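You operate a simulated robot arm through the tools that you are given. There is no shell and no other tool. Be economical: measure what you need, move in short steps, check, and stop when the job is done.

You are at the controls of a simulated two-armed robot. One attempt, no reset.

JOB
Wipe up the spill on the left half of the grey work bench with the blue cloth and put it back.

It is judged by the outcome, as a careful person would: the job done as asked, and still so three seconds after it is handed in. It fails if anything else is knocked over, pushed out of place, dropped, spilled or broken. Flat cloth is picked up by pressing the open fingertips on it (5 to 10 N) and closing them slowly along it; thin cloth reads only 2 to 8 mm in the jaws.

ROBOT AND FRAMES
Two 7-joint arms with two-finger parallel grippers on one trunk, on a base that drives. Base frame: it is fixed to the floor where the robot stands at the start and does not move with it; the origin is under the middle of the robot, x ahead of it, y to its left, z up; the surface under the hand at the start is at about z = 850. Readings come in mm, degrees, newtons and seconds.
The left shoulder is at the start at [110, 169, 1411], the right one opposite. With the tool pointing down near the work surface each hand reaches from about 440 to 740 mm from the robot's upright axis, wherever it stands, measured 20 degrees to its own side. Payload 1.57 kg a hand.
The TCP of each hand is the grasp point between the finger pads, 30 mm short of the fingertips. In the tool frame z runs along the fingers and y along their closing line. The gripper opens to 80 mm. The fingers are 17 mm wide and 12 mm thick; the gripper's body (40 by 82 mm) begins 80 mm behind the TCP.
Orientation is told as [roll, pitch, yaw] about the base's x, y, z axes, in that order, counted from this pose: with the fingers straight down and closing along the base's y, the tool's x points along the base's -x, its y along +y and its z along -z.

CONTROLS
- The arms move only by the tool arm_command. It takes "left_series", "right_series" or both (then of equal length, played together; a hand with none holds still); each is a list of rows, each a list of 7 numbers: the shift along the tool's x, y, z in mm, then the turn, a rotation vector about the tool's x, y, z in degrees, then the opening, from 0 (shut) to 1 (fully open). In form: [[x, y, z, ax, ay, az, jaw], ...]. A call has 1 to 10 rows; each row is the pose to reach, as a shift and turn from the pose commanded when the call began, along the tool's axes at that moment. A row lasts 0.2 s, in which the tool goes at most 50 mm and 8.6 degrees; a call with a longer step from one row to the next is refused whole, and so is a gripper value outside its range. Where a pose cannot be reached the arm comes as near as it can. A force on the tool above 40 N (or 10 N above the force at the start of the call, whichever is more), or a blocked arm, ends the call early, and 0.2 s more pass. The fingers move at their own pace (about 72 mm/s each) and stop on an object; they squeeze with about 34 N. The grip force told is the motor's: it shows also when the fingers shut on nothing. Time passes only in rows, and 0.2 s behind the last, so rows that repeat a pose let the fingers close. The reply holds the time, the measured pose of the TCP, the force on the tool along the base axes, the opening and the grip force, in the units named above and with some noise, with the torque about the TCP (base axes, N m) and any sound that the robot's microphone picked up, and new pictures: "show" is both (left out), scene, wrist or none (wrist: the cameras of the hands that moved).
- Cameras (640 x 400 px; columns grow to the right, rows downward): "scene" is now at [147.5, -16.9, 1589.6]; the picture's right is [-0.04, -1.00, 0.00], its down [-0.76, 0.03, -0.65] and it looks along [0.65, -0.03, -0.76] (base axes); focal length 252 px, centre (320, 200). "left" rides on the left gripper at [72, 7, -122] in its tool frame; the picture's right is [-0.09, 1.00, 0.00], its down [-0.84, -0.08, -0.54] and it looks along [-0.54, -0.05, 0.84] (tool axes); focal length 238 px, centre (320, 200). "right" rides on the right gripper at [72, -7, -122] in its tool frame; the picture's right is [0.09, 1.00, 0.00], its down [-0.84, 0.08, -0.54] and it looks along [-0.54, 0.05, 0.84] (tool axes); focal length 238 px, centre (320, 200). There is no depth. A picture from a camera that has moved, and an enlarged one, comes with that camera's place and axes in the base frame and with its lens. The place of the scene camera against the robot may be out by one fixed shift of up to 25 mm in any direction.
- lift_body(by): slides the trunk up (or, below 0, down) by that many mm; the arms and the scene camera ride with it, the base frame stays. It gives what a move gives, with no picture.
- base_move(legs): drives the robot by 1 to 6 legs, each [ahead, left, turn to the left] in mm, mm and degrees, along the robot's own axes; the way and the turn of a leg run together, so that a leg with both is an arc; at most 1500 mm and 180 degrees a leg. The arms and the cameras ride along, it lands a little off, and it stops where it bumps. It gives what a move gives, and a new picture of the scene camera.
- turn_head(pan, tilt): turns the head with the scene camera to pan (to the left, within 86 degrees either way) and tilt (down, from -29 to 69), counted from straight ahead of the robot. It gives what a move gives, and a new picture of the scene camera.
- zoom(camera, box): a new picture of the part [left, top, right, bottom] of that camera's present view, enlarged. The clock stands still meanwhile.
- job_done(): hands the job in; it is judged then, once.

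Work in short steps. Places have to be worked out from the pictures, the camera data and where the tool is seen: move nearer, look again, correct. Check each grasp and each placing, and mend what went wrong. You have 120 turns and 260 pictures in all, those below and enlarged ones among them. Open the grippers and draw the arms clear of the work before you hand the job in, unless the task says otherwise; then end with one line.

The tools are called after "Emit:" as name(argument=value, ...) on one line, values as JSON. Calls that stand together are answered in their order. arm_command: Moves the arms, as the interface text tells. Its arguments: {"type":"object","properties":{"left_series":{"type":"array"},"right_series":{"type":"array"},"show":{"type":"string","enum":["both","scene","wrist","none"]}},"required":[]} The other tools are called the same way: lift_body (by) slides the trunk up or down; base_move (legs) drives the base; turn_head (pan, tilt) turns the head that bears the scene camera; zoom (camera, box) takes an enlarged picture of a part of a camera's view; job_done () hands the job in.

At the start:

```text
clock: 0.0
left_tool_pos: [675.3, 272.5, 1140.6]
left_orientation: [0.1, 0.0, 0.0]
left_force: [-0.3, -0.6, -0.4]
left_moment: [0.02, -0.01, 0.01]
left_width: 80.1
left_grasp_force: 0.1
right_tool_pos: [638.3, -314.7, 1032.8]
right_orientation: [0.2, 0.1, 0.1]
right_force: [0.0, 0.7, 0.4]
right_moment: [-0.02, -0.01, 0.02]
right_width: 80.1
right_grasp_force: 0.2
trunk travel left (down, up): [-725.0, 165.0]
robot x, y, heading: [5.4, 0.6, 0.2]
head pan, tilt: [-2.3, 49.2]
```

scene: 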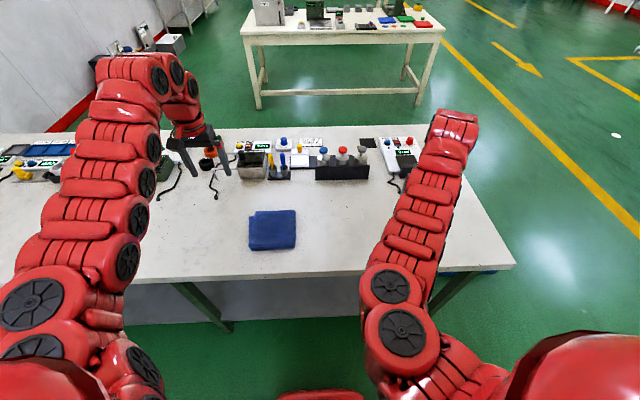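
right: 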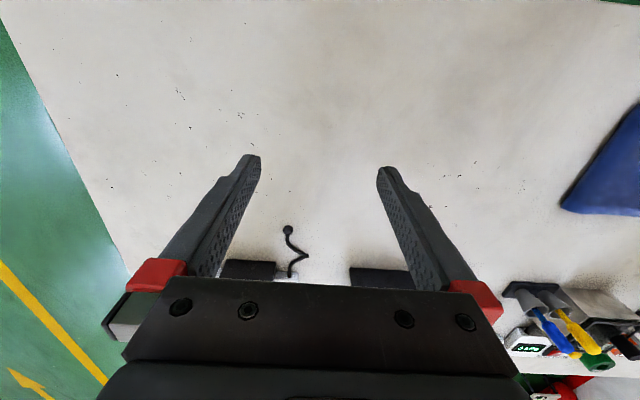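
left: 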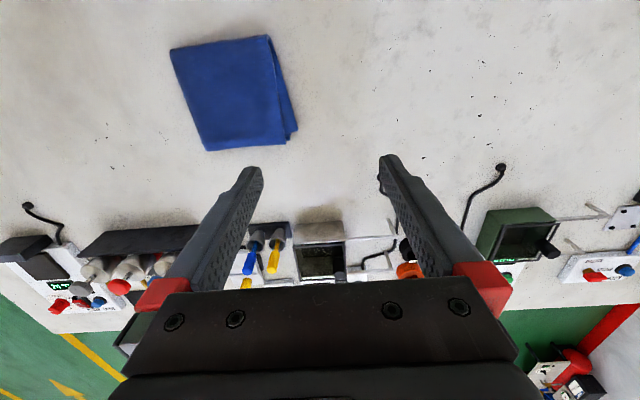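

The blue cloth lies folded near the bench middle; no spill is obvious yet. I turn the head left to look at the left half and zoom in on the cloth.

Emit:
zoom(camera="scene", box=[120, 120, 440, 320])

Emit:
turn_head(pan=40, tilt=45)

```text
2.00 times, centred on (280, 220) of scene
camera zoom: at [147.5, -16.9, 1589.6], right [-0.04, -1.0, 0.0], down [-0.76, 0.03, -0.65], along [0.65, -0.03, -0.76], focal length 505 px, centre (400, 160)
```

zoom: 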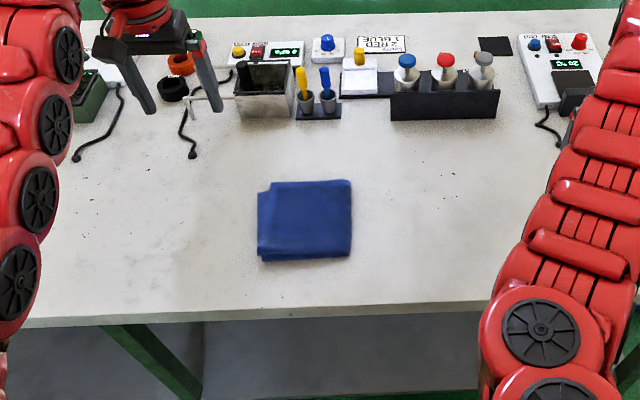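

```text
clock: 1.1
left_tool_pos: [675.2, 271.4, 1139.7]
left_orientation: [0.1, 0.1, 0.0]
left_force: [0.3, 0.1, 0.6]
left_moment: [0.0, -0.01, -0.02]
left_width: 80.0
left_grasp_force: 0.0
right_tool_pos: [637.5, -313.4, 1034.0]
right_orientation: [0.1, 0.1, 0.0]
right_force: [-0.3, -1.1, -0.4]
right_moment: [0.03, -0.02, -0.01]
right_width: 80.1
right_grasp_force: 0.1
trunk travel left (down, up): [-725.0, 165.0]
robot x, y, heading: [2.0, -3.8, -0.1]
head pan, tilt: [40.0, 45.0]
camera scene: at [132.2, 38.4, 1595.5], right [0.64, -0.77, 0.0], down [-0.54, -0.45, -0.71], along [0.54, 0.45, -0.71], focal length 252 px, centre (320, 200)
```

scene: 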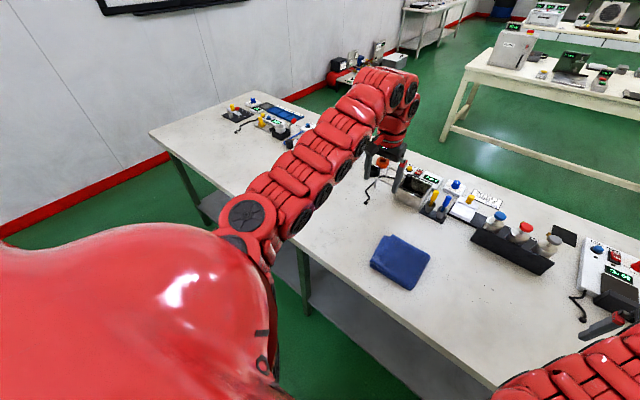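

The left arm hides part of the bench. I zoom on the left part to look for the spill.

Emit:
zoom(camera="scene", box=[140, 80, 400, 240])

Emit:
zoom(camera="left", box=[280, 0, 640, 225])

```text
2.46 times, centred on (270, 160) of scene
camera zoom: at [132.2, 38.4, 1595.5], right [0.64, -0.77, 0.0], down [-0.54, -0.45, -0.71], along [0.54, 0.45, -0.71], focal length 621 px, centre (443, 298)
```

zoom: 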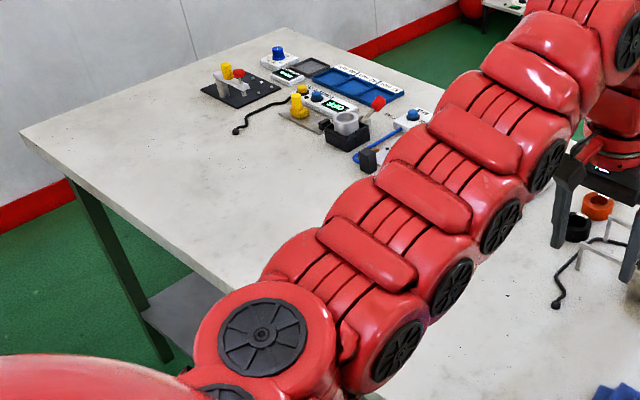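

```text
1.78 times, centred on (460, 112) of left
camera zoom: at [603.7, 279.3, 1261.4], right [0.09, 1.0, 0.0], down [0.84, -0.08, 0.54], along [0.54, -0.05, -0.84], focal length 424 px, centre (71, 356)
```

zoom: 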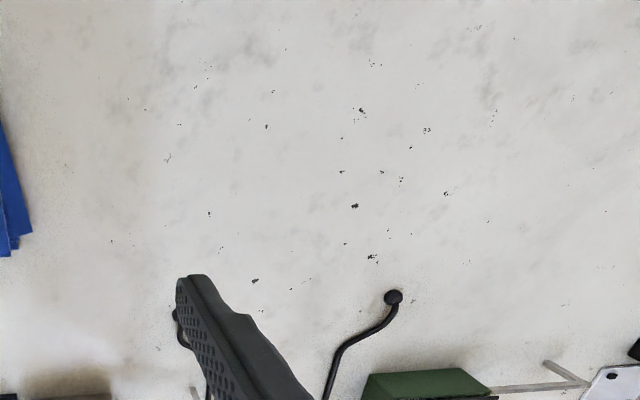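

No spill in these views; the arm still hides a strip. I look around with the head for another grey bench and other areas.

Emit:
turn_head(pan=80, tilt=30)

Emit:
turn_head(pan=-60, tilt=30)

Emit:
turn_head(pan=0, tilt=20)

```text
clock: 2.2
left_tool_pos: [675.3, 272.1, 1139.1]
left_orientation: [0.0, 0.0, 0.0]
left_force: [0.0, 0.6, -0.1]
left_moment: [-0.01, -0.05, 0.02]
left_width: 80.2
left_grasp_force: 0.1
right_tool_pos: [638.0, -312.7, 1034.2]
right_orientation: [0.1, 0.0, 0.0]
right_force: [-0.6, -1.0, -0.4]
right_moment: [0.0, 0.01, 0.0]
right_width: 80.0
right_grasp_force: 0.1
trunk travel left (down, up): [-725.0, 165.0]
robot x, y, heading: [-1.5, 0.2, 0.0]
head pan, tilt: [80.0, 30.0]
camera scene: at [85.7, 75.3, 1618.1], right [0.98, -0.17, 0.0], down [-0.09, -0.49, -0.87], along [0.15, 0.85, -0.5], focal length 252 px, centre (320, 200)
```

scene: 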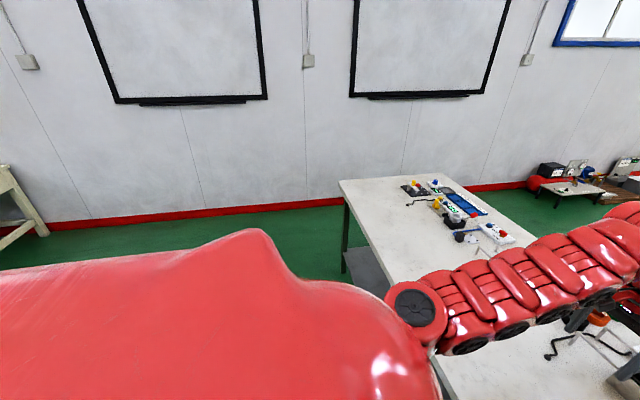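

```text
clock: 4.4
left_tool_pos: [676.3, 273.0, 1140.0]
left_orientation: [0.0, 0.0, 0.0]
left_force: [-0.3, 1.5, 0.5]
left_moment: [-0.02, 0.01, 0.02]
left_width: 80.3
left_grasp_force: 0.0
right_tool_pos: [638.0, -313.4, 1033.8]
right_orientation: [0.1, 0.0, -0.1]
right_force: [0.1, -0.5, 0.3]
right_moment: [0.02, -0.01, -0.03]
right_width: 80.0
right_grasp_force: 0.0
trunk travel left (down, up): [-725.0, 165.0]
robot x, y, heading: [-0.2, 2.2, -0.1]
head pan, tilt: [-60.0, 30.0]
camera scene: at [115.1, -92.1, 1618.1], right [-0.87, -0.5, 0.0], down [-0.25, 0.43, -0.87], along [0.43, -0.75, -0.5], focal length 252 px, centre (320, 200)
```

scene: 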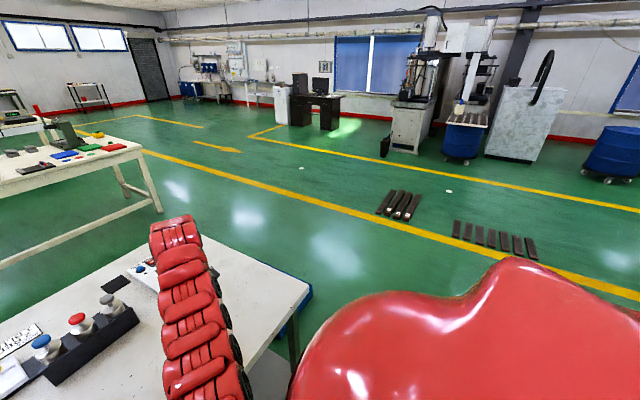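

```text
clock: 5.7
left_tool_pos: [675.3, 272.3, 1140.1]
left_orientation: [0.0, 0.0, 0.0]
left_force: [-0.3, -0.5, 0.7]
left_moment: [-0.01, -0.03, 0.0]
left_width: 80.0
left_grasp_force: 0.0
right_tool_pos: [638.2, -313.9, 1034.1]
right_orientation: [0.1, 0.0, 0.0]
right_force: [0.2, 0.4, 0.3]
right_moment: [0.01, 0.02, 0.02]
right_width: 80.0
right_grasp_force: 0.0
trunk travel left (down, up): [-725.0, 165.0]
robot x, y, heading: [0.4, -0.0, -0.1]
head pan, tilt: [0.0, 20.0]
camera scene: at [163.0, -13.9, 1634.1], right [0.0, -1.0, 0.0], down [-0.34, 0.0, -0.94], along [0.94, 0.0, -0.34], focal length 252 px, centre (320, 200)
```

scene: 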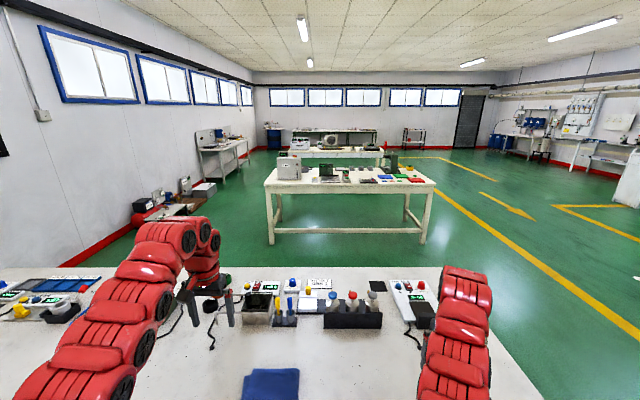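

The main bench is the grey one; its left half lies beyond my left arm. I drive left to see it.

Emit:
base_move(legs=[[0, 600, 0]])

Emit:
turn_head(pan=0, tilt=50)

```text
clock: 9.1
left_tool_pos: [676.9, 869.4, 1140.6]
left_orientation: [0.0, 0.1, -0.3]
left_force: [0.0, 0.3, -0.4]
left_moment: [-0.01, -0.03, 0.02]
left_width: 79.8
left_grasp_force: 0.1
right_tool_pos: [637.6, 283.5, 1032.8]
right_orientation: [0.1, 0.1, -0.1]
right_force: [0.1, -0.6, -0.4]
right_moment: [-0.04, -0.01, -0.01]
right_width: 80.1
right_grasp_force: 0.0
trunk travel left (down, up): [-725.0, 165.0]
robot x, y, heading: [2.3, 598.5, -0.3]
head pan, tilt: [0.0, 20.0]
camera scene: at [164.2, 585.2, 1634.1], right [0.0, -1.0, 0.0], down [-0.34, 0.0, -0.94], along [0.94, 0.0, -0.34], focal length 252 px, centre (320, 200)
```

scene: 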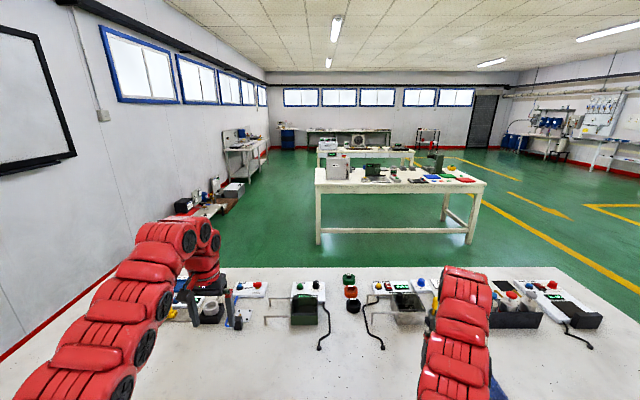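

```text
clock: 10.0
left_tool_pos: [678.1, 867.6, 1139.9]
left_orientation: [0.0, 0.1, -0.2]
left_force: [-0.2, -0.8, -0.7]
left_moment: [0.01, -0.03, -0.03]
left_width: 80.1
left_grasp_force: 0.1
right_tool_pos: [638.4, 283.4, 1033.8]
right_orientation: [0.1, 0.0, -0.2]
right_force: [-0.6, -0.6, 0.2]
right_moment: [0.0, -0.01, -0.01]
right_width: 80.0
right_grasp_force: 0.1
trunk travel left (down, up): [-725.0, 165.0]
robot x, y, heading: [2.5, 601.1, -0.1]
head pan, tilt: [0.0, 50.0]
camera scene: at [148.1, 585.2, 1588.6], right [0.0, -1.0, 0.0], down [-0.77, 0.0, -0.64], along [0.64, 0.0, -0.77], focal length 252 px, centre (320, 200)
```

scene: 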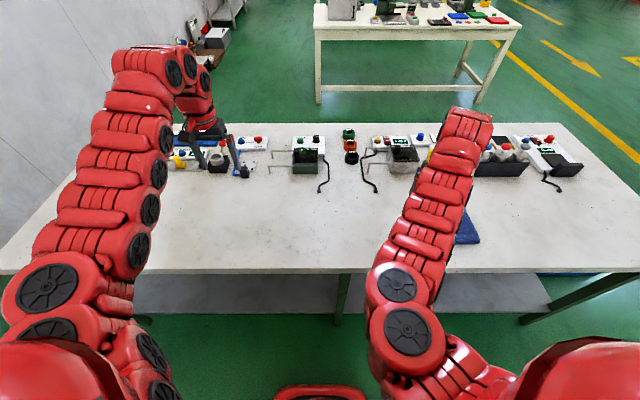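

I zoom in to look for a faint spill in the area now seen.

Emit:
zoom(camera="scene", box=[130, 150, 420, 280])

Emit:
zoom(camera="left", box=[0, 0, 640, 400])

Emit:
zoom(camera="right", box=[0, 0, 640, 400])

```text
2.21 times, centred on (275, 215) of scene
camera zoom: at [148.1, 585.2, 1588.6], right [0.0, -1.0, 0.0], down [-0.77, 0.0, -0.64], along [0.64, 0.0, -0.77], focal length 557 px, centre (419, 167)
```

zoom: 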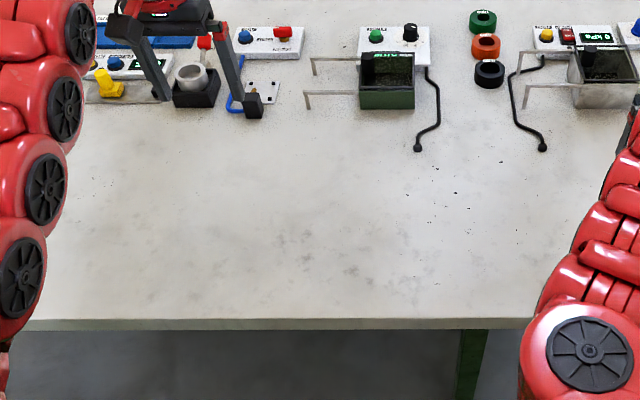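

```text
1.00 times, centred on (320, 200) of left (not enlarged: the box is as wide or as high as the picture)
camera zoom: at [605.9, 876.6, 1261.4], right [0.1, 1.0, 0.0], down [0.84, -0.08, 0.54], along [0.54, -0.05, -0.84], focal length 238 px, centre (320, 200)
```

zoom: 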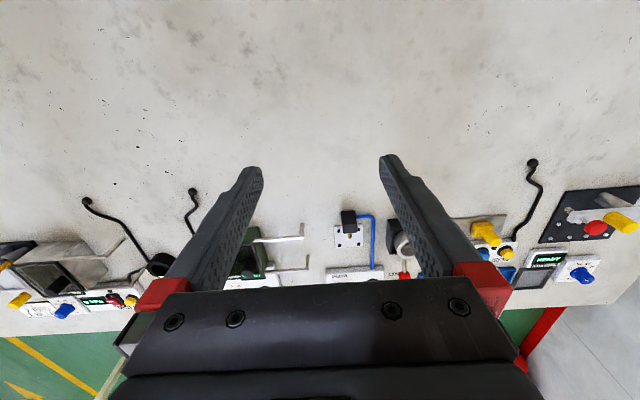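

```text
1.00 times, centred on (320, 200) of right (not enlarged: the box is as wide or as high as the picture)
camera zoom: at [567.0, 278.2, 1156.5], right [-0.09, 1.0, 0.0], down [0.84, 0.07, 0.54], along [0.54, 0.05, -0.84], focal length 238 px, centre (320, 200)
```

zoom: 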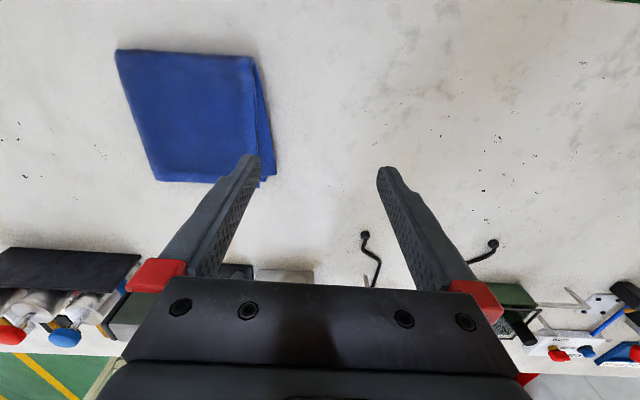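

Only faint mottling is visible here. The far-left part of the bench is still hidden, so I drive on and look from there.

Emit:
base_move(legs=[[0, 550, 0]])

Emit:
zoom(camera="scene", box=[120, 120, 440, 320])

Emit:
zoom(camera="right", box=[0, 0, 640, 400])

```text
clock: 13.2
left_tool_pos: [676.7, 1425.6, 1139.5]
left_orientation: [0.0, 0.0, 0.2]
left_force: [-0.2, -0.1, 1.5]
left_moment: [-0.01, -0.02, 0.0]
left_width: 79.9
left_grasp_force: 0.1
right_tool_pos: [640.7, 839.3, 1032.6]
right_orientation: [0.1, -0.1, 0.0]
right_force: [0.2, 1.1, -0.2]
right_moment: [0.01, -0.03, -0.01]
right_width: 79.9
right_grasp_force: 0.1
trunk travel left (down, up): [-725.0, 165.0]
robot x, y, heading: [4.0, 1152.1, 0.2]
head pan, tilt: [0.0, 50.0]
camera scene: at [148.5, 1139.4, 1588.6], right [0.0, -1.0, 0.0], down [-0.77, 0.0, -0.64], along [0.64, 0.0, -0.77], focal length 252 px, centre (320, 200)
```

scene: 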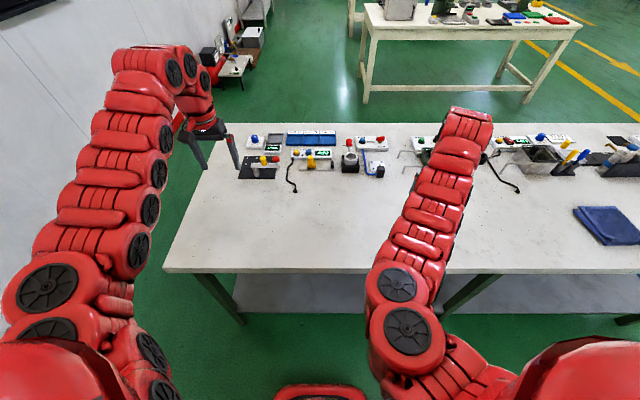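

```text
2.00 times, centred on (280, 220) of scene
camera zoom: at [148.5, 1139.4, 1588.6], right [0.0, -1.0, 0.0], down [-0.77, 0.0, -0.64], along [0.64, 0.0, -0.77], focal length 505 px, centre (400, 160)
```

zoom: 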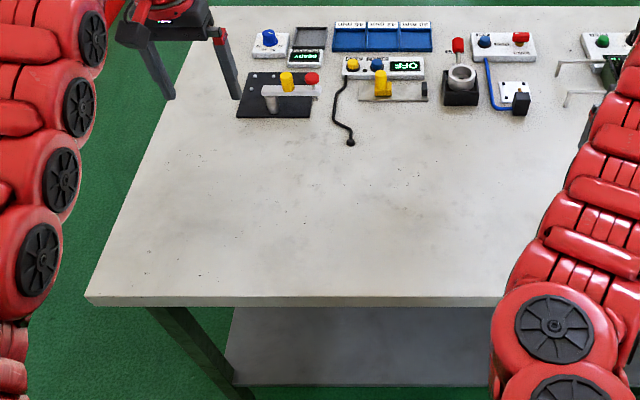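

```text
1.00 times, centred on (320, 200) of right (not enlarged: the box is as wide or as high as the picture)
camera zoom: at [569.2, 834.6, 1156.6], right [-0.09, 1.0, 0.0], down [0.84, 0.08, 0.54], along [0.54, 0.05, -0.84], focal length 238 px, centre (320, 200)
```

zoom: 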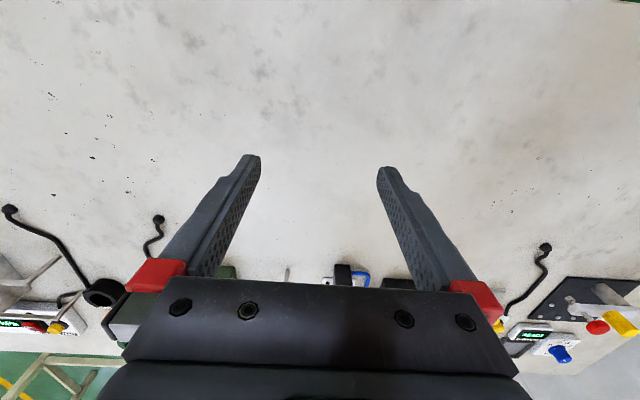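

I zoom on the mottled area near (600, 750), the only candidate so far.

Emit:
zoom(camera="right", box=[80, 0, 400, 160])

Emit:
zoom(camera="right", box=[340, 0, 640, 180])

```text
2.00 times, centred on (240, 80) of right
camera zoom: at [569.2, 834.6, 1156.6], right [-0.09, 1.0, 0.0], down [0.84, 0.08, 0.54], along [0.54, 0.05, -0.84], focal length 477 px, centre (480, 440)
```

zoom: 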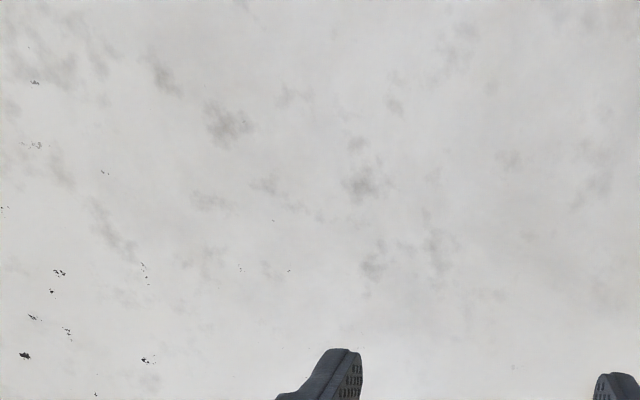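

```text
2.13 times, centred on (490, 90) of right
camera zoom: at [569.2, 834.6, 1156.6], right [-0.09, 1.0, 0.0], down [0.84, 0.08, 0.54], along [0.54, 0.05, -0.84], focal length 508 px, centre (-43, 435)
```

zoom: 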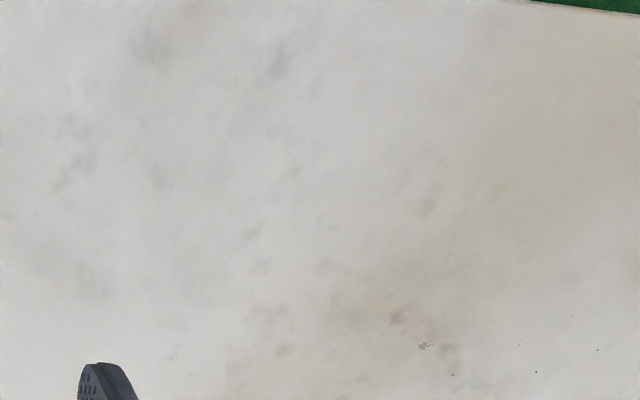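

The mottling looks like bench texture. A clear puddle might show at another angle; I look along the bench and also behind.

Emit:
turn_head(pan=-45, tilt=40)

Emit:
turn_head(pan=86, tilt=20)

Emit:
turn_head(pan=-86, tilt=20)

```text
clock: 14.3
left_tool_pos: [677.1, 1426.9, 1139.9]
left_orientation: [0.1, -0.1, 0.0]
left_force: [0.3, -0.5, 0.1]
left_moment: [0.01, 0.02, 0.03]
left_width: 80.0
left_grasp_force: 0.2
right_tool_pos: [640.3, 841.0, 1033.9]
right_orientation: [0.0, 0.0, 0.0]
right_force: [-0.1, -0.2, -0.6]
right_moment: [-0.03, 0.06, 0.03]
right_width: 80.1
right_grasp_force: 0.0
trunk travel left (down, up): [-725.0, 165.0]
robot x, y, heading: [2.4, 1151.6, 0.3]
head pan, tilt: [-45.0, 40.0]
camera scene: at [131.9, 1079.7, 1602.7], right [-0.71, -0.71, 0.0], down [-0.46, 0.45, -0.77], along [0.54, -0.54, -0.64], focal length 252 px, centre (320, 200)
```

scene: 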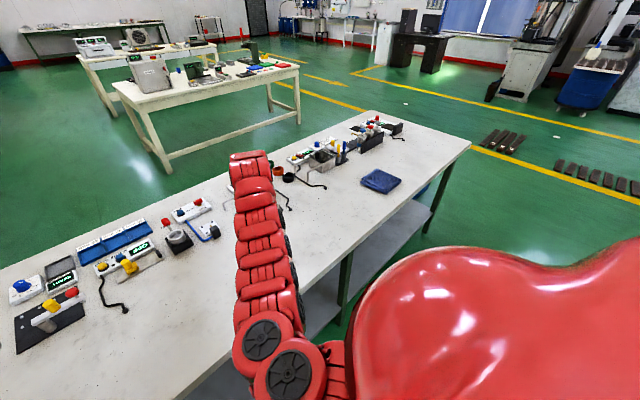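

```text
clock: 16.4
left_tool_pos: [676.4, 1425.1, 1138.9]
left_orientation: [0.0, 0.1, 0.1]
left_force: [0.8, 0.8, 0.0]
left_moment: [-0.01, 0.03, -0.03]
left_width: 80.0
left_grasp_force: 0.0
right_tool_pos: [641.3, 840.7, 1033.9]
right_orientation: [0.1, 0.0, 0.0]
right_force: [0.0, -0.1, 0.4]
right_moment: [0.01, 0.05, 0.01]
right_width: 80.0
right_grasp_force: 0.1
trunk travel left (down, up): [-725.0, 165.0]
robot x, y, heading: [1.5, 1152.8, 0.4]
head pan, tilt: [85.9, 20.0]
camera scene: at [78.1, 1232.4, 1634.2], right [1.0, -0.07, 0.0], down [-0.02, -0.34, -0.94], along [0.07, 0.94, -0.34], focal length 252 px, centre (320, 200)
```

scene: 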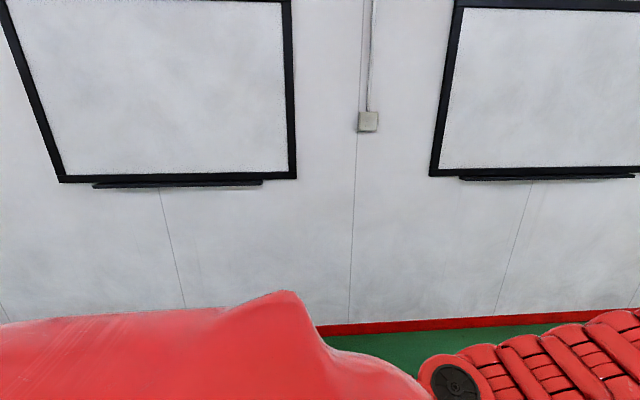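

```text
clock: 19.1
left_tool_pos: [676.9, 1426.6, 1140.3]
left_orientation: [0.0, 0.1, 0.1]
left_force: [-0.2, 0.2, -1.2]
left_moment: [-0.01, -0.01, -0.01]
left_width: 80.1
left_grasp_force: 0.1
right_tool_pos: [641.0, 841.0, 1032.9]
right_orientation: [0.1, 0.0, 0.0]
right_force: [-0.2, -0.6, -0.4]
right_moment: [-0.03, 0.05, -0.01]
right_width: 80.0
right_grasp_force: 0.0
trunk travel left (down, up): [-725.0, 165.0]
robot x, y, heading: [2.4, 1151.6, -0.0]
head pan, tilt: [-85.9, 20.0]
camera scene: at [78.4, 1046.6, 1634.2], right [-1.0, -0.07, 0.0], down [-0.03, 0.34, -0.94], along [0.07, -0.94, -0.34], focal length 252 px, centre (320, 200)
```

scene: 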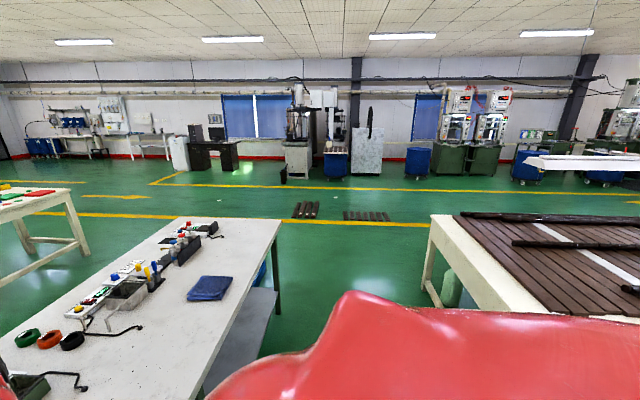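

The grey bench runs from about y=-620 to 1620, so its left half is y>495. I move to its middle for a clear look between the arms.

Emit:
base_move(legs=[[0, -270, 0]])

Emit:
turn_head(pan=0, tilt=52)

Emit:
zoom(camera="scene", box=[150, 130, 390, 280])

Emit:
zoom(camera="left", box=[0, 0, 640, 400])

Emit:
zoom(camera="right", box=[0, 0, 640, 400])

```text
clock: 21.0
left_tool_pos: [676.4, 1155.7, 1138.9]
left_orientation: [0.0, 0.0, 0.0]
left_force: [0.3, 0.4, 0.1]
left_moment: [0.0, 0.03, 0.0]
left_width: 79.6
left_grasp_force: 0.1
right_tool_pos: [641.3, 569.6, 1034.1]
right_orientation: [-0.1, -0.1, 0.1]
right_force: [0.0, 0.3, -0.9]
right_moment: [0.01, -0.02, -0.03]
right_width: 79.9
right_grasp_force: 0.1
trunk travel left (down, up): [-725.0, 165.0]
robot x, y, heading: [0.3, 885.2, 0.2]
head pan, tilt: [-85.9, 20.0]
camera scene: at [78.6, 775.8, 1634.2], right [-1.0, -0.07, 0.0], down [-0.02, 0.34, -0.94], along [0.07, -0.94, -0.34], focal length 252 px, centre (320, 200)
```

scene: 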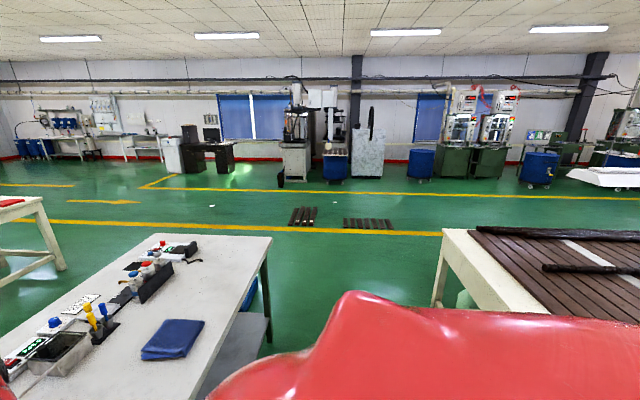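

```text
clock: 22.6
left_tool_pos: [676.5, 1153.8, 1139.8]
left_orientation: [-0.1, 0.0, 0.2]
left_force: [0.2, -0.1, -0.3]
left_moment: [0.0, -0.01, -0.01]
left_width: 79.9
left_grasp_force: 0.1
right_tool_pos: [641.0, 569.0, 1034.4]
right_orientation: [0.1, 0.0, 0.0]
right_force: [0.4, 0.7, -0.6]
right_moment: [0.02, 0.0, 0.05]
right_width: 80.0
right_grasp_force: 0.1
trunk travel left (down, up): [-725.0, 165.0]
robot x, y, heading: [-2.5, 879.4, 0.3]
head pan, tilt: [0.0, 52.0]
camera scene: at [147.0, 868.1, 1585.9], right [0.0, -1.0, 0.0], down [-0.79, 0.0, -0.62], along [0.62, 0.0, -0.79], focal length 252 px, centre (320, 200)
```

scene: 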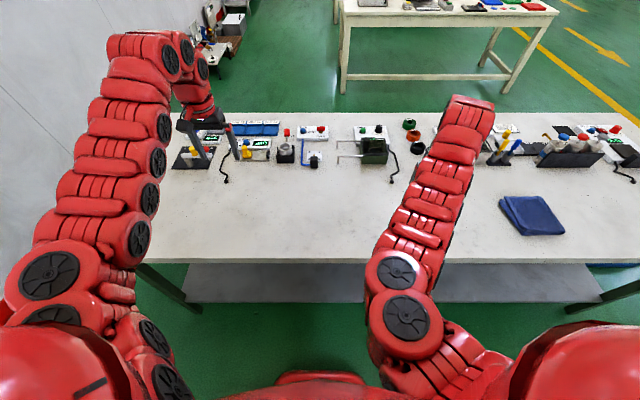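

```text
2.67 times, centred on (270, 205) of scene
camera zoom: at [147.0, 868.1, 1585.9], right [0.0, -1.0, 0.0], down [-0.79, 0.0, -0.62], along [0.62, 0.0, -0.79], focal length 673 px, centre (453, 187)
```

zoom: 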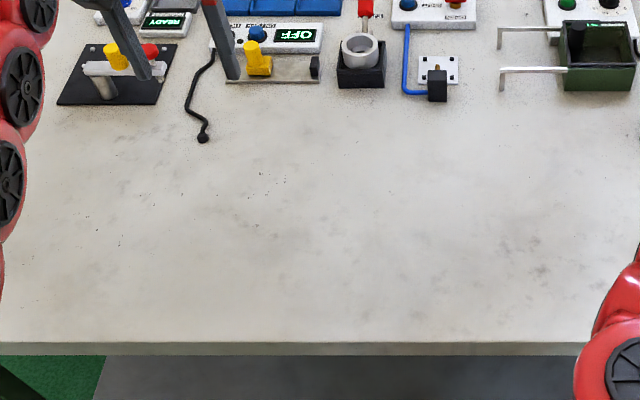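

```text
1.00 times, centred on (320, 200) of left (not enlarged: the box is as wide or as high as the picture)
camera zoom: at [605.5, 1161.7, 1261.3], right [0.09, 1.0, 0.0], down [0.84, -0.08, 0.54], along [0.54, -0.05, -0.84], focal length 238 px, centre (320, 200)
```

zoom: 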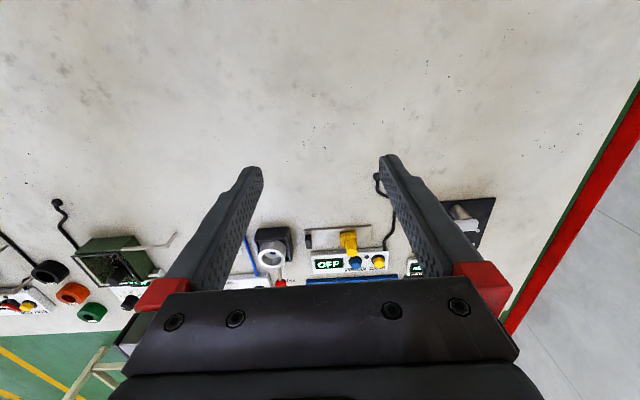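

```text
1.00 times, centred on (320, 200) of right (not enlarged: the box is as wide or as high as the picture)
camera zoom: at [569.4, 563.0, 1156.6], right [-0.09, 1.0, 0.0], down [0.84, 0.08, 0.54], along [0.54, 0.05, -0.84], focal length 238 px, centre (320, 200)
```

zoom: 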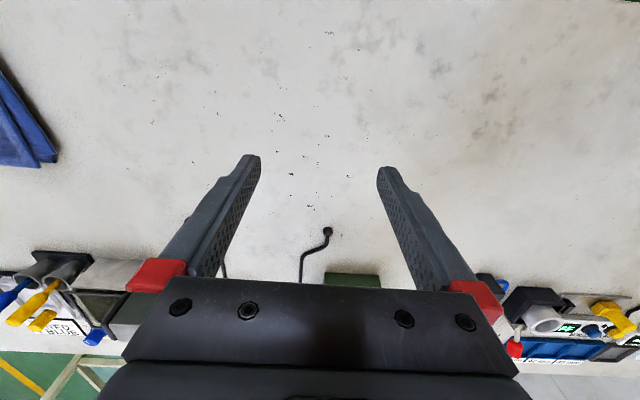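

Still nothing certain. I zoom into the wrist views for faint outlines.

Emit:
zoom(camera="left", box=[240, 0, 560, 200])

Emit:
zoom(camera="left", box=[0, 0, 260, 170])

Emit:
zoom(camera="right", box=[180, 0, 500, 200])

Emit:
zoom(camera="right", box=[400, 0, 640, 150])

```text
2.00 times, centred on (400, 100) of left
camera zoom: at [605.5, 1161.7, 1261.3], right [0.09, 1.0, 0.0], down [0.84, -0.08, 0.54], along [0.54, -0.05, -0.84], focal length 477 px, centre (160, 400)
```

zoom: 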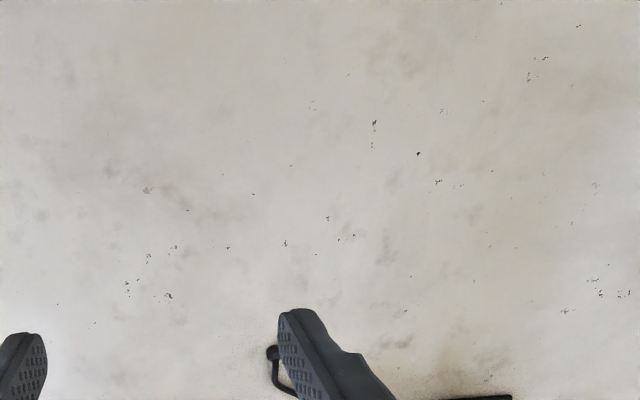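

```text
2.35 times, centred on (130, 85) of left
camera zoom: at [605.5, 1161.7, 1261.3], right [0.09, 1.0, 0.0], down [0.84, -0.08, 0.54], along [0.54, -0.05, -0.84], focal length 561 px, centre (767, 471)
```

zoom: 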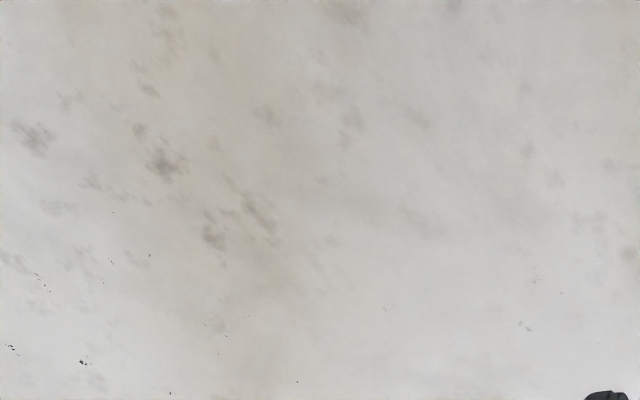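

```text
2.00 times, centred on (340, 100) of right
camera zoom: at [569.4, 563.0, 1156.6], right [-0.09, 1.0, 0.0], down [0.84, 0.08, 0.54], along [0.54, 0.05, -0.84], focal length 477 px, centre (280, 400)
```

zoom: 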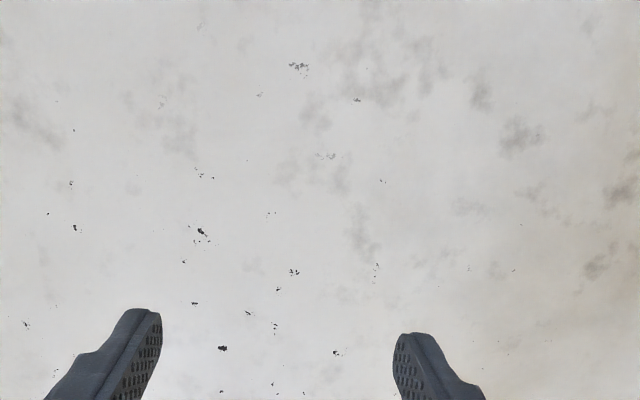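

```text
2.67 times, centred on (520, 75) of right
camera zoom: at [569.4, 563.0, 1156.6], right [-0.09, 1.0, 0.0], down [0.84, 0.08, 0.54], along [0.54, 0.05, -0.84], focal length 636 px, centre (-213, 533)
```

zoom: 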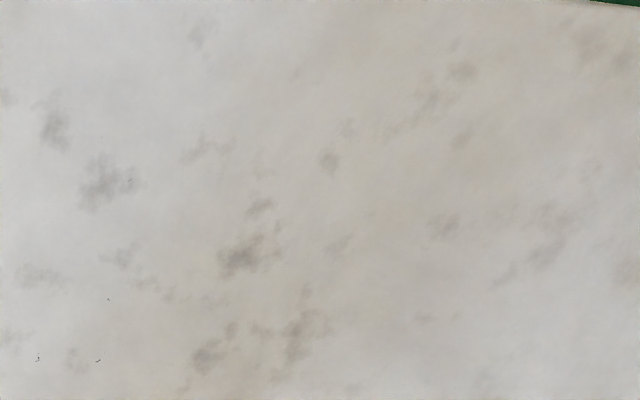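

A clear film may show only at grazing angle. I drive past the left end and look along the whole bench.

Emit:
base_move(legs=[[0, 850, 0]])

Emit:
turn_head(pan=-75, tilt=25)

Emit:
zoom(camera="scene", box=[0, 200, 320, 400])

```text
clock: 27.1
left_tool_pos: [677.3, 2000.8, 1139.6]
left_orientation: [0.0, 0.0, -0.1]
left_force: [0.2, 0.2, -0.1]
left_moment: [0.0, 0.01, 0.03]
left_width: 80.0
left_grasp_force: 0.1
right_tool_pos: [640.6, 1415.8, 1033.1]
right_orientation: [0.2, 0.0, 0.0]
right_force: [0.8, 0.2, 0.5]
right_moment: [0.0, 0.03, -0.02]
right_width: 80.0
right_grasp_force: 0.1
trunk travel left (down, up): [-725.0, 165.0]
robot x, y, heading: [2.3, 1727.5, 0.0]
head pan, tilt: [0.0, 52.0]
camera scene: at [146.7, 1715.5, 1585.9], right [0.0, -1.0, 0.0], down [-0.79, 0.0, -0.62], along [0.62, 0.0, -0.79], focal length 252 px, centre (320, 200)
```

scene: 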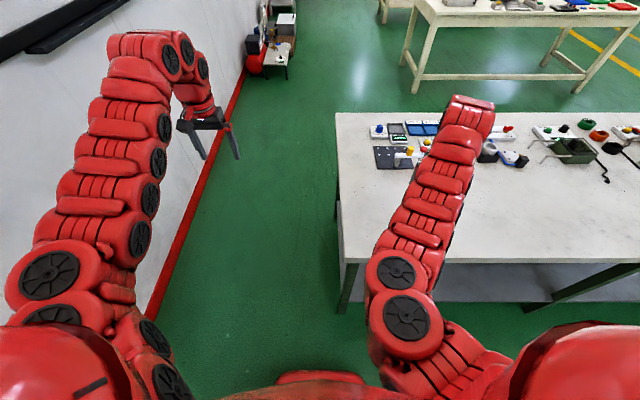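

```text
clock: 28.5
left_tool_pos: [677.7, 2002.5, 1139.4]
left_orientation: [0.0, 0.1, 0.1]
left_force: [-0.7, 0.8, -0.4]
left_moment: [-0.01, 0.0, -0.01]
left_width: 79.8
left_grasp_force: 0.1
right_tool_pos: [640.6, 1416.5, 1032.8]
right_orientation: [0.1, 0.0, 0.0]
right_force: [0.0, 0.6, -0.1]
right_moment: [0.0, 0.02, 0.0]
right_width: 80.0
right_grasp_force: 0.1
trunk travel left (down, up): [-725.0, 165.0]
robot x, y, heading: [2.6, 1727.4, 0.1]
head pan, tilt: [-75.0, 25.0]
camera scene: at [95.5, 1626.5, 1626.0], right [-0.97, -0.26, 0.0], down [-0.11, 0.41, -0.91], along [0.23, -0.88, -0.42], focal length 252 px, centre (320, 200)
```

scene: 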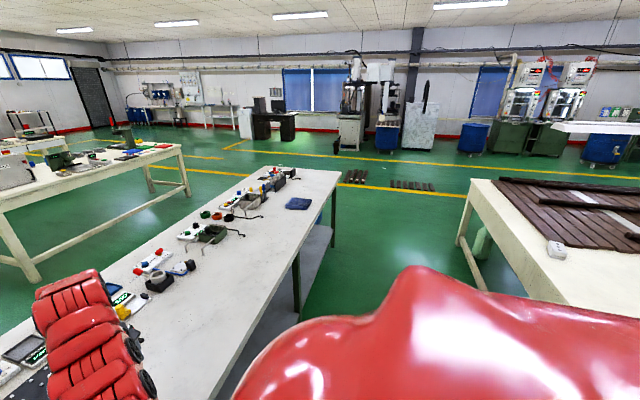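

```text
2.00 times, centred on (160, 300) of scene
camera zoom: at [95.5, 1626.5, 1626.0], right [-0.97, -0.26, 0.0], down [-0.11, 0.41, -0.91], along [0.23, -0.88, -0.42], focal length 505 px, centre (640, 0)
```

zoom: 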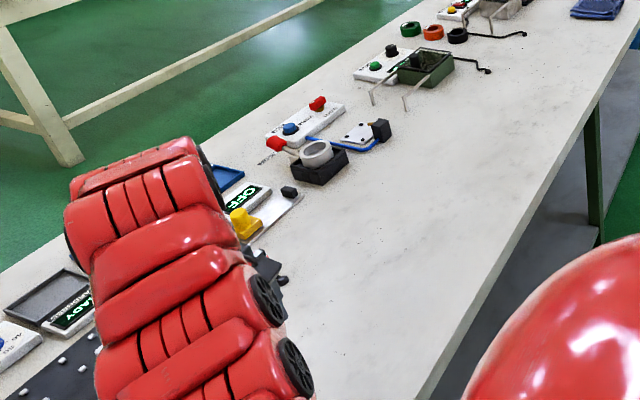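

I enlarge the middle of the bench in this grazing view.

Emit:
zoom(camera="scene", box=[180, 220, 320, 310])

Emit:
zoom(camera="scene", box=[220, 160, 350, 240])

```text
4.44 times, centred on (250, 265) of scene
camera zoom: at [95.5, 1626.5, 1626.0], right [-0.97, -0.26, 0.0], down [-0.11, 0.41, -0.91], along [0.23, -0.88, -0.42], focal length 1122 px, centre (631, -89)
```

zoom: 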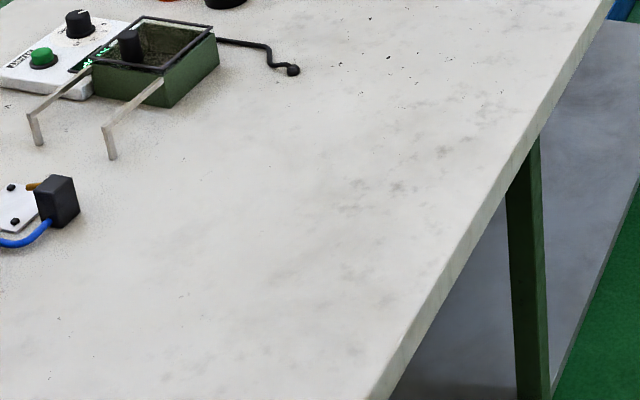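

```text
4.92 times, centred on (285, 200) of scene
camera zoom: at [95.5, 1626.5, 1626.0], right [-0.97, -0.26, 0.0], down [-0.11, 0.41, -0.91], along [0.23, -0.88, -0.42], focal length 1242 px, centre (492, 200)
```

zoom: 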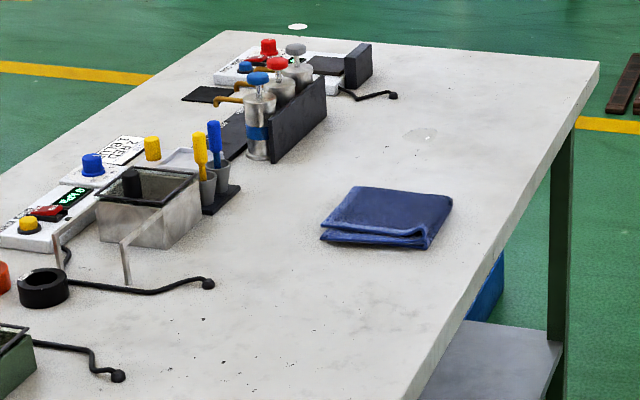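

A faint wet-looking round patch shows at about (700, -230) — visible only at grazing angle. I need the equivalent grazing look at the left half from the other end.

Emit:
base_move(legs=[[0, -1300, 0], [0, -1150, 0]])

Emit:
turn_head(pan=75, tilt=25)

```text
clock: 40.5
left_tool_pos: [694.4, -442.7, 1140.1]
left_orientation: [0.0, 0.0, 0.8]
left_force: [0.0, 0.3, 0.0]
left_moment: [-0.02, 0.0, 0.02]
left_width: 79.8
left_grasp_force: 0.0
right_tool_pos: [665.8, -1027.9, 1035.3]
right_orientation: [0.1, 0.0, 0.8]
right_force: [-0.3, 0.0, -0.3]
right_moment: [0.0, -0.03, 0.0]
right_width: 79.7
right_grasp_force: 0.1
trunk travel left (down, up): [-725.0, 165.0]
robot x, y, heading: [22.7, -722.2, 0.8]
head pan, tilt: [-75.0, 25.0]
camera scene: at [118.3, -824.7, 1626.1], right [-0.96, -0.27, 0.0], down [-0.12, 0.41, -0.91], along [0.25, -0.87, -0.42], focal length 252 px, centre (320, 200)
```

scene: 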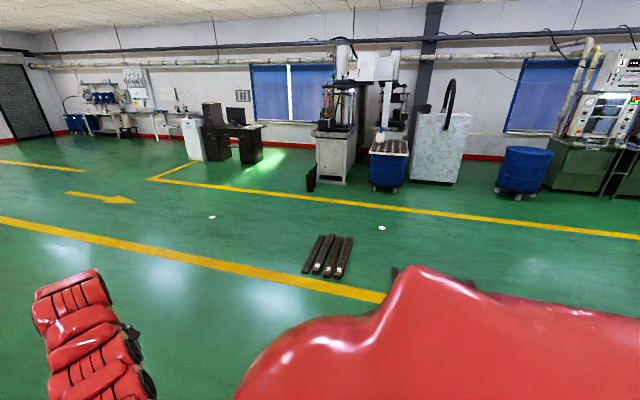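

```text
clock: 42.9
left_tool_pos: [696.9, -441.0, 1139.6]
left_orientation: [0.1, 0.1, 0.8]
left_force: [0.2, -0.4, -0.1]
left_moment: [0.03, 0.01, 0.02]
left_width: 80.0
left_grasp_force: 0.0
right_tool_pos: [666.7, -1028.1, 1033.7]
right_orientation: [0.1, 0.0, 0.9]
right_force: [0.3, 0.2, -0.1]
right_moment: [-0.01, -0.03, -0.01]
right_width: 80.1
right_grasp_force: 0.0
trunk travel left (down, up): [-725.0, 165.0]
robot x, y, heading: [20.3, -723.9, 0.9]
head pan, tilt: [75.0, 25.0]
camera scene: at [115.8, -646.8, 1626.1], right [0.97, -0.25, 0.0], down [-0.1, -0.41, -0.91], along [0.22, 0.88, -0.42], focal length 252 px, centre (320, 200)
```

scene: 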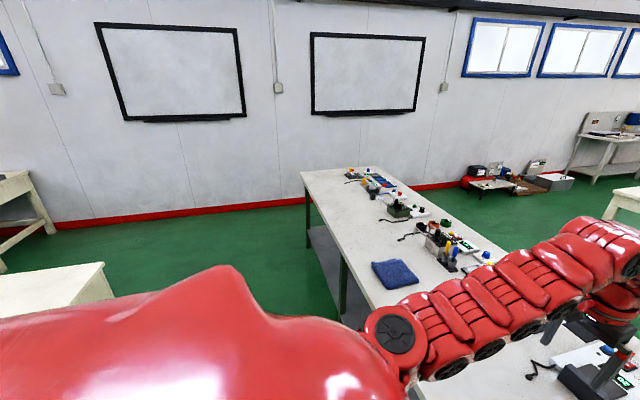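

I enlarge the bench's left part seen from here.

Emit:
zoom(camera="scene", box=[300, 165, 420, 240])

Emit:
zoom(camera="scene", box=[310, 210, 470, 310])

Emit:
zoom(camera="left", box=[0, 0, 640, 400])

```text
5.33 times, centred on (360, 202) of scene
camera zoom: at [115.8, -646.8, 1626.1], right [0.97, -0.25, 0.0], down [-0.1, -0.41, -0.91], along [0.22, 0.88, -0.42], focal length 1346 px, centre (107, 187)
```

zoom: 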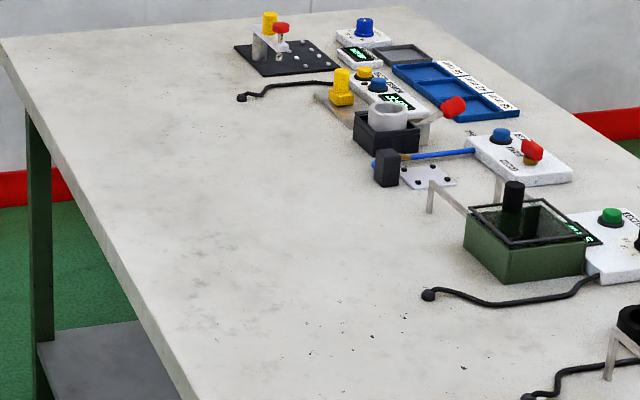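

```text
4.00 times, centred on (390, 260) of scene
camera zoom: at [115.8, -646.8, 1626.1], right [0.97, -0.25, 0.0], down [-0.1, -0.41, -0.91], along [0.22, 0.88, -0.42], focal length 1009 px, centre (40, -40)
```

zoom: 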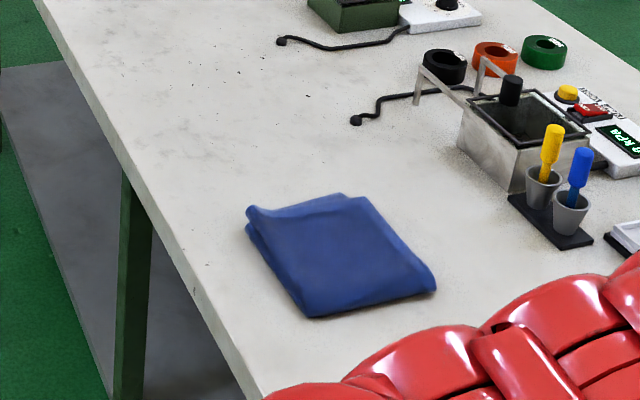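

```text
1.00 times, centred on (320, 200) of left (not enlarged: the box is as wide or as high as the picture)
camera zoom: at [623.0, -435.6, 1261.2], right [0.08, 1.0, 0.0], down [0.84, -0.07, 0.54], along [0.54, -0.04, -0.84], focal length 238 px, centre (320, 200)
```

zoom: 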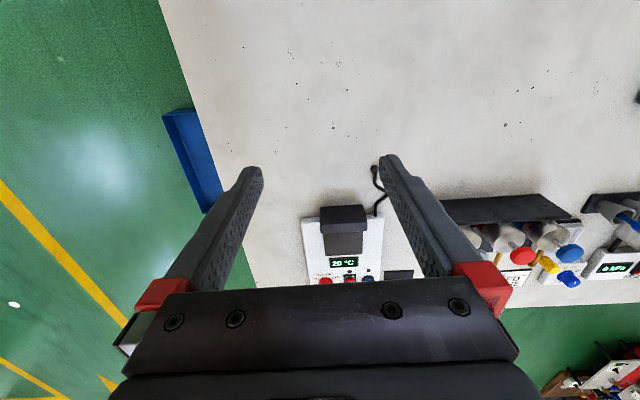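

The patch near (700,-230) should be at about pixel (452, 97) of the left wrist view; I enlarge it.

Emit:
zoom(camera="left", box=[360, 20, 600, 180])

Emit:
turn_head(pan=35, tilt=45)

```text
2.50 times, centred on (480, 100) of left
camera zoom: at [623.0, -435.6, 1261.2], right [0.08, 1.0, 0.0], down [0.84, -0.07, 0.54], along [0.54, -0.04, -0.84], focal length 596 px, centre (-80, 450)
```

zoom: 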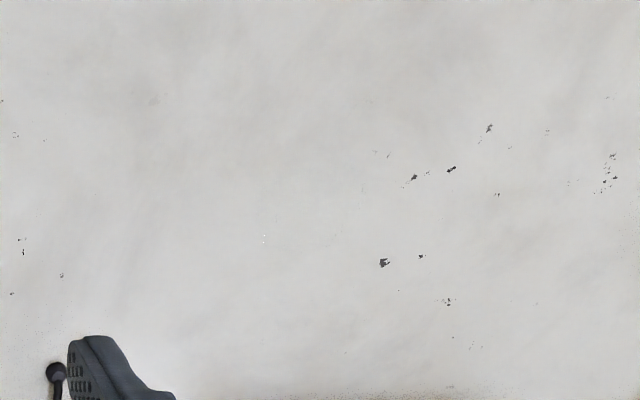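

```text
clock: 44.0
left_tool_pos: [694.5, -441.4, 1139.1]
left_orientation: [0.1, 0.1, 0.8]
left_force: [-0.3, 0.3, 0.3]
left_moment: [0.01, 0.02, 0.0]
left_width: 80.1
left_grasp_force: 0.1
right_tool_pos: [666.8, -1027.3, 1033.8]
right_orientation: [0.1, 0.0, 0.8]
right_force: [0.6, -0.9, 0.1]
right_moment: [0.01, 0.0, 0.02]
right_width: 80.1
right_grasp_force: 0.1
trunk travel left (down, up): [-725.0, 165.0]
robot x, y, heading: [21.8, -722.8, 0.7]
head pan, tilt: [35.0, 45.0]
camera scene: at [159.1, -688.5, 1595.5], right [0.59, -0.81, 0.0], down [-0.57, -0.41, -0.71], along [0.57, 0.41, -0.71], focal length 252 px, centre (320, 200)
```

scene: 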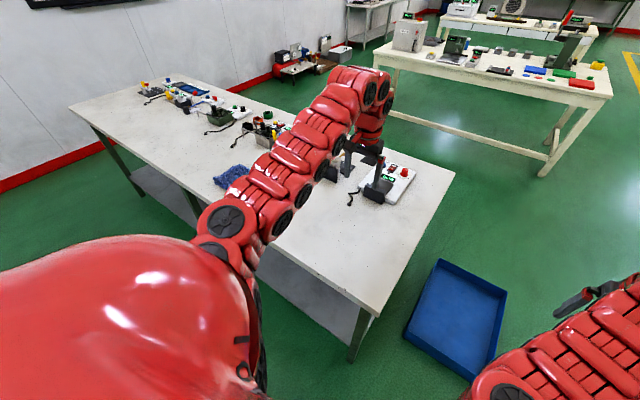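

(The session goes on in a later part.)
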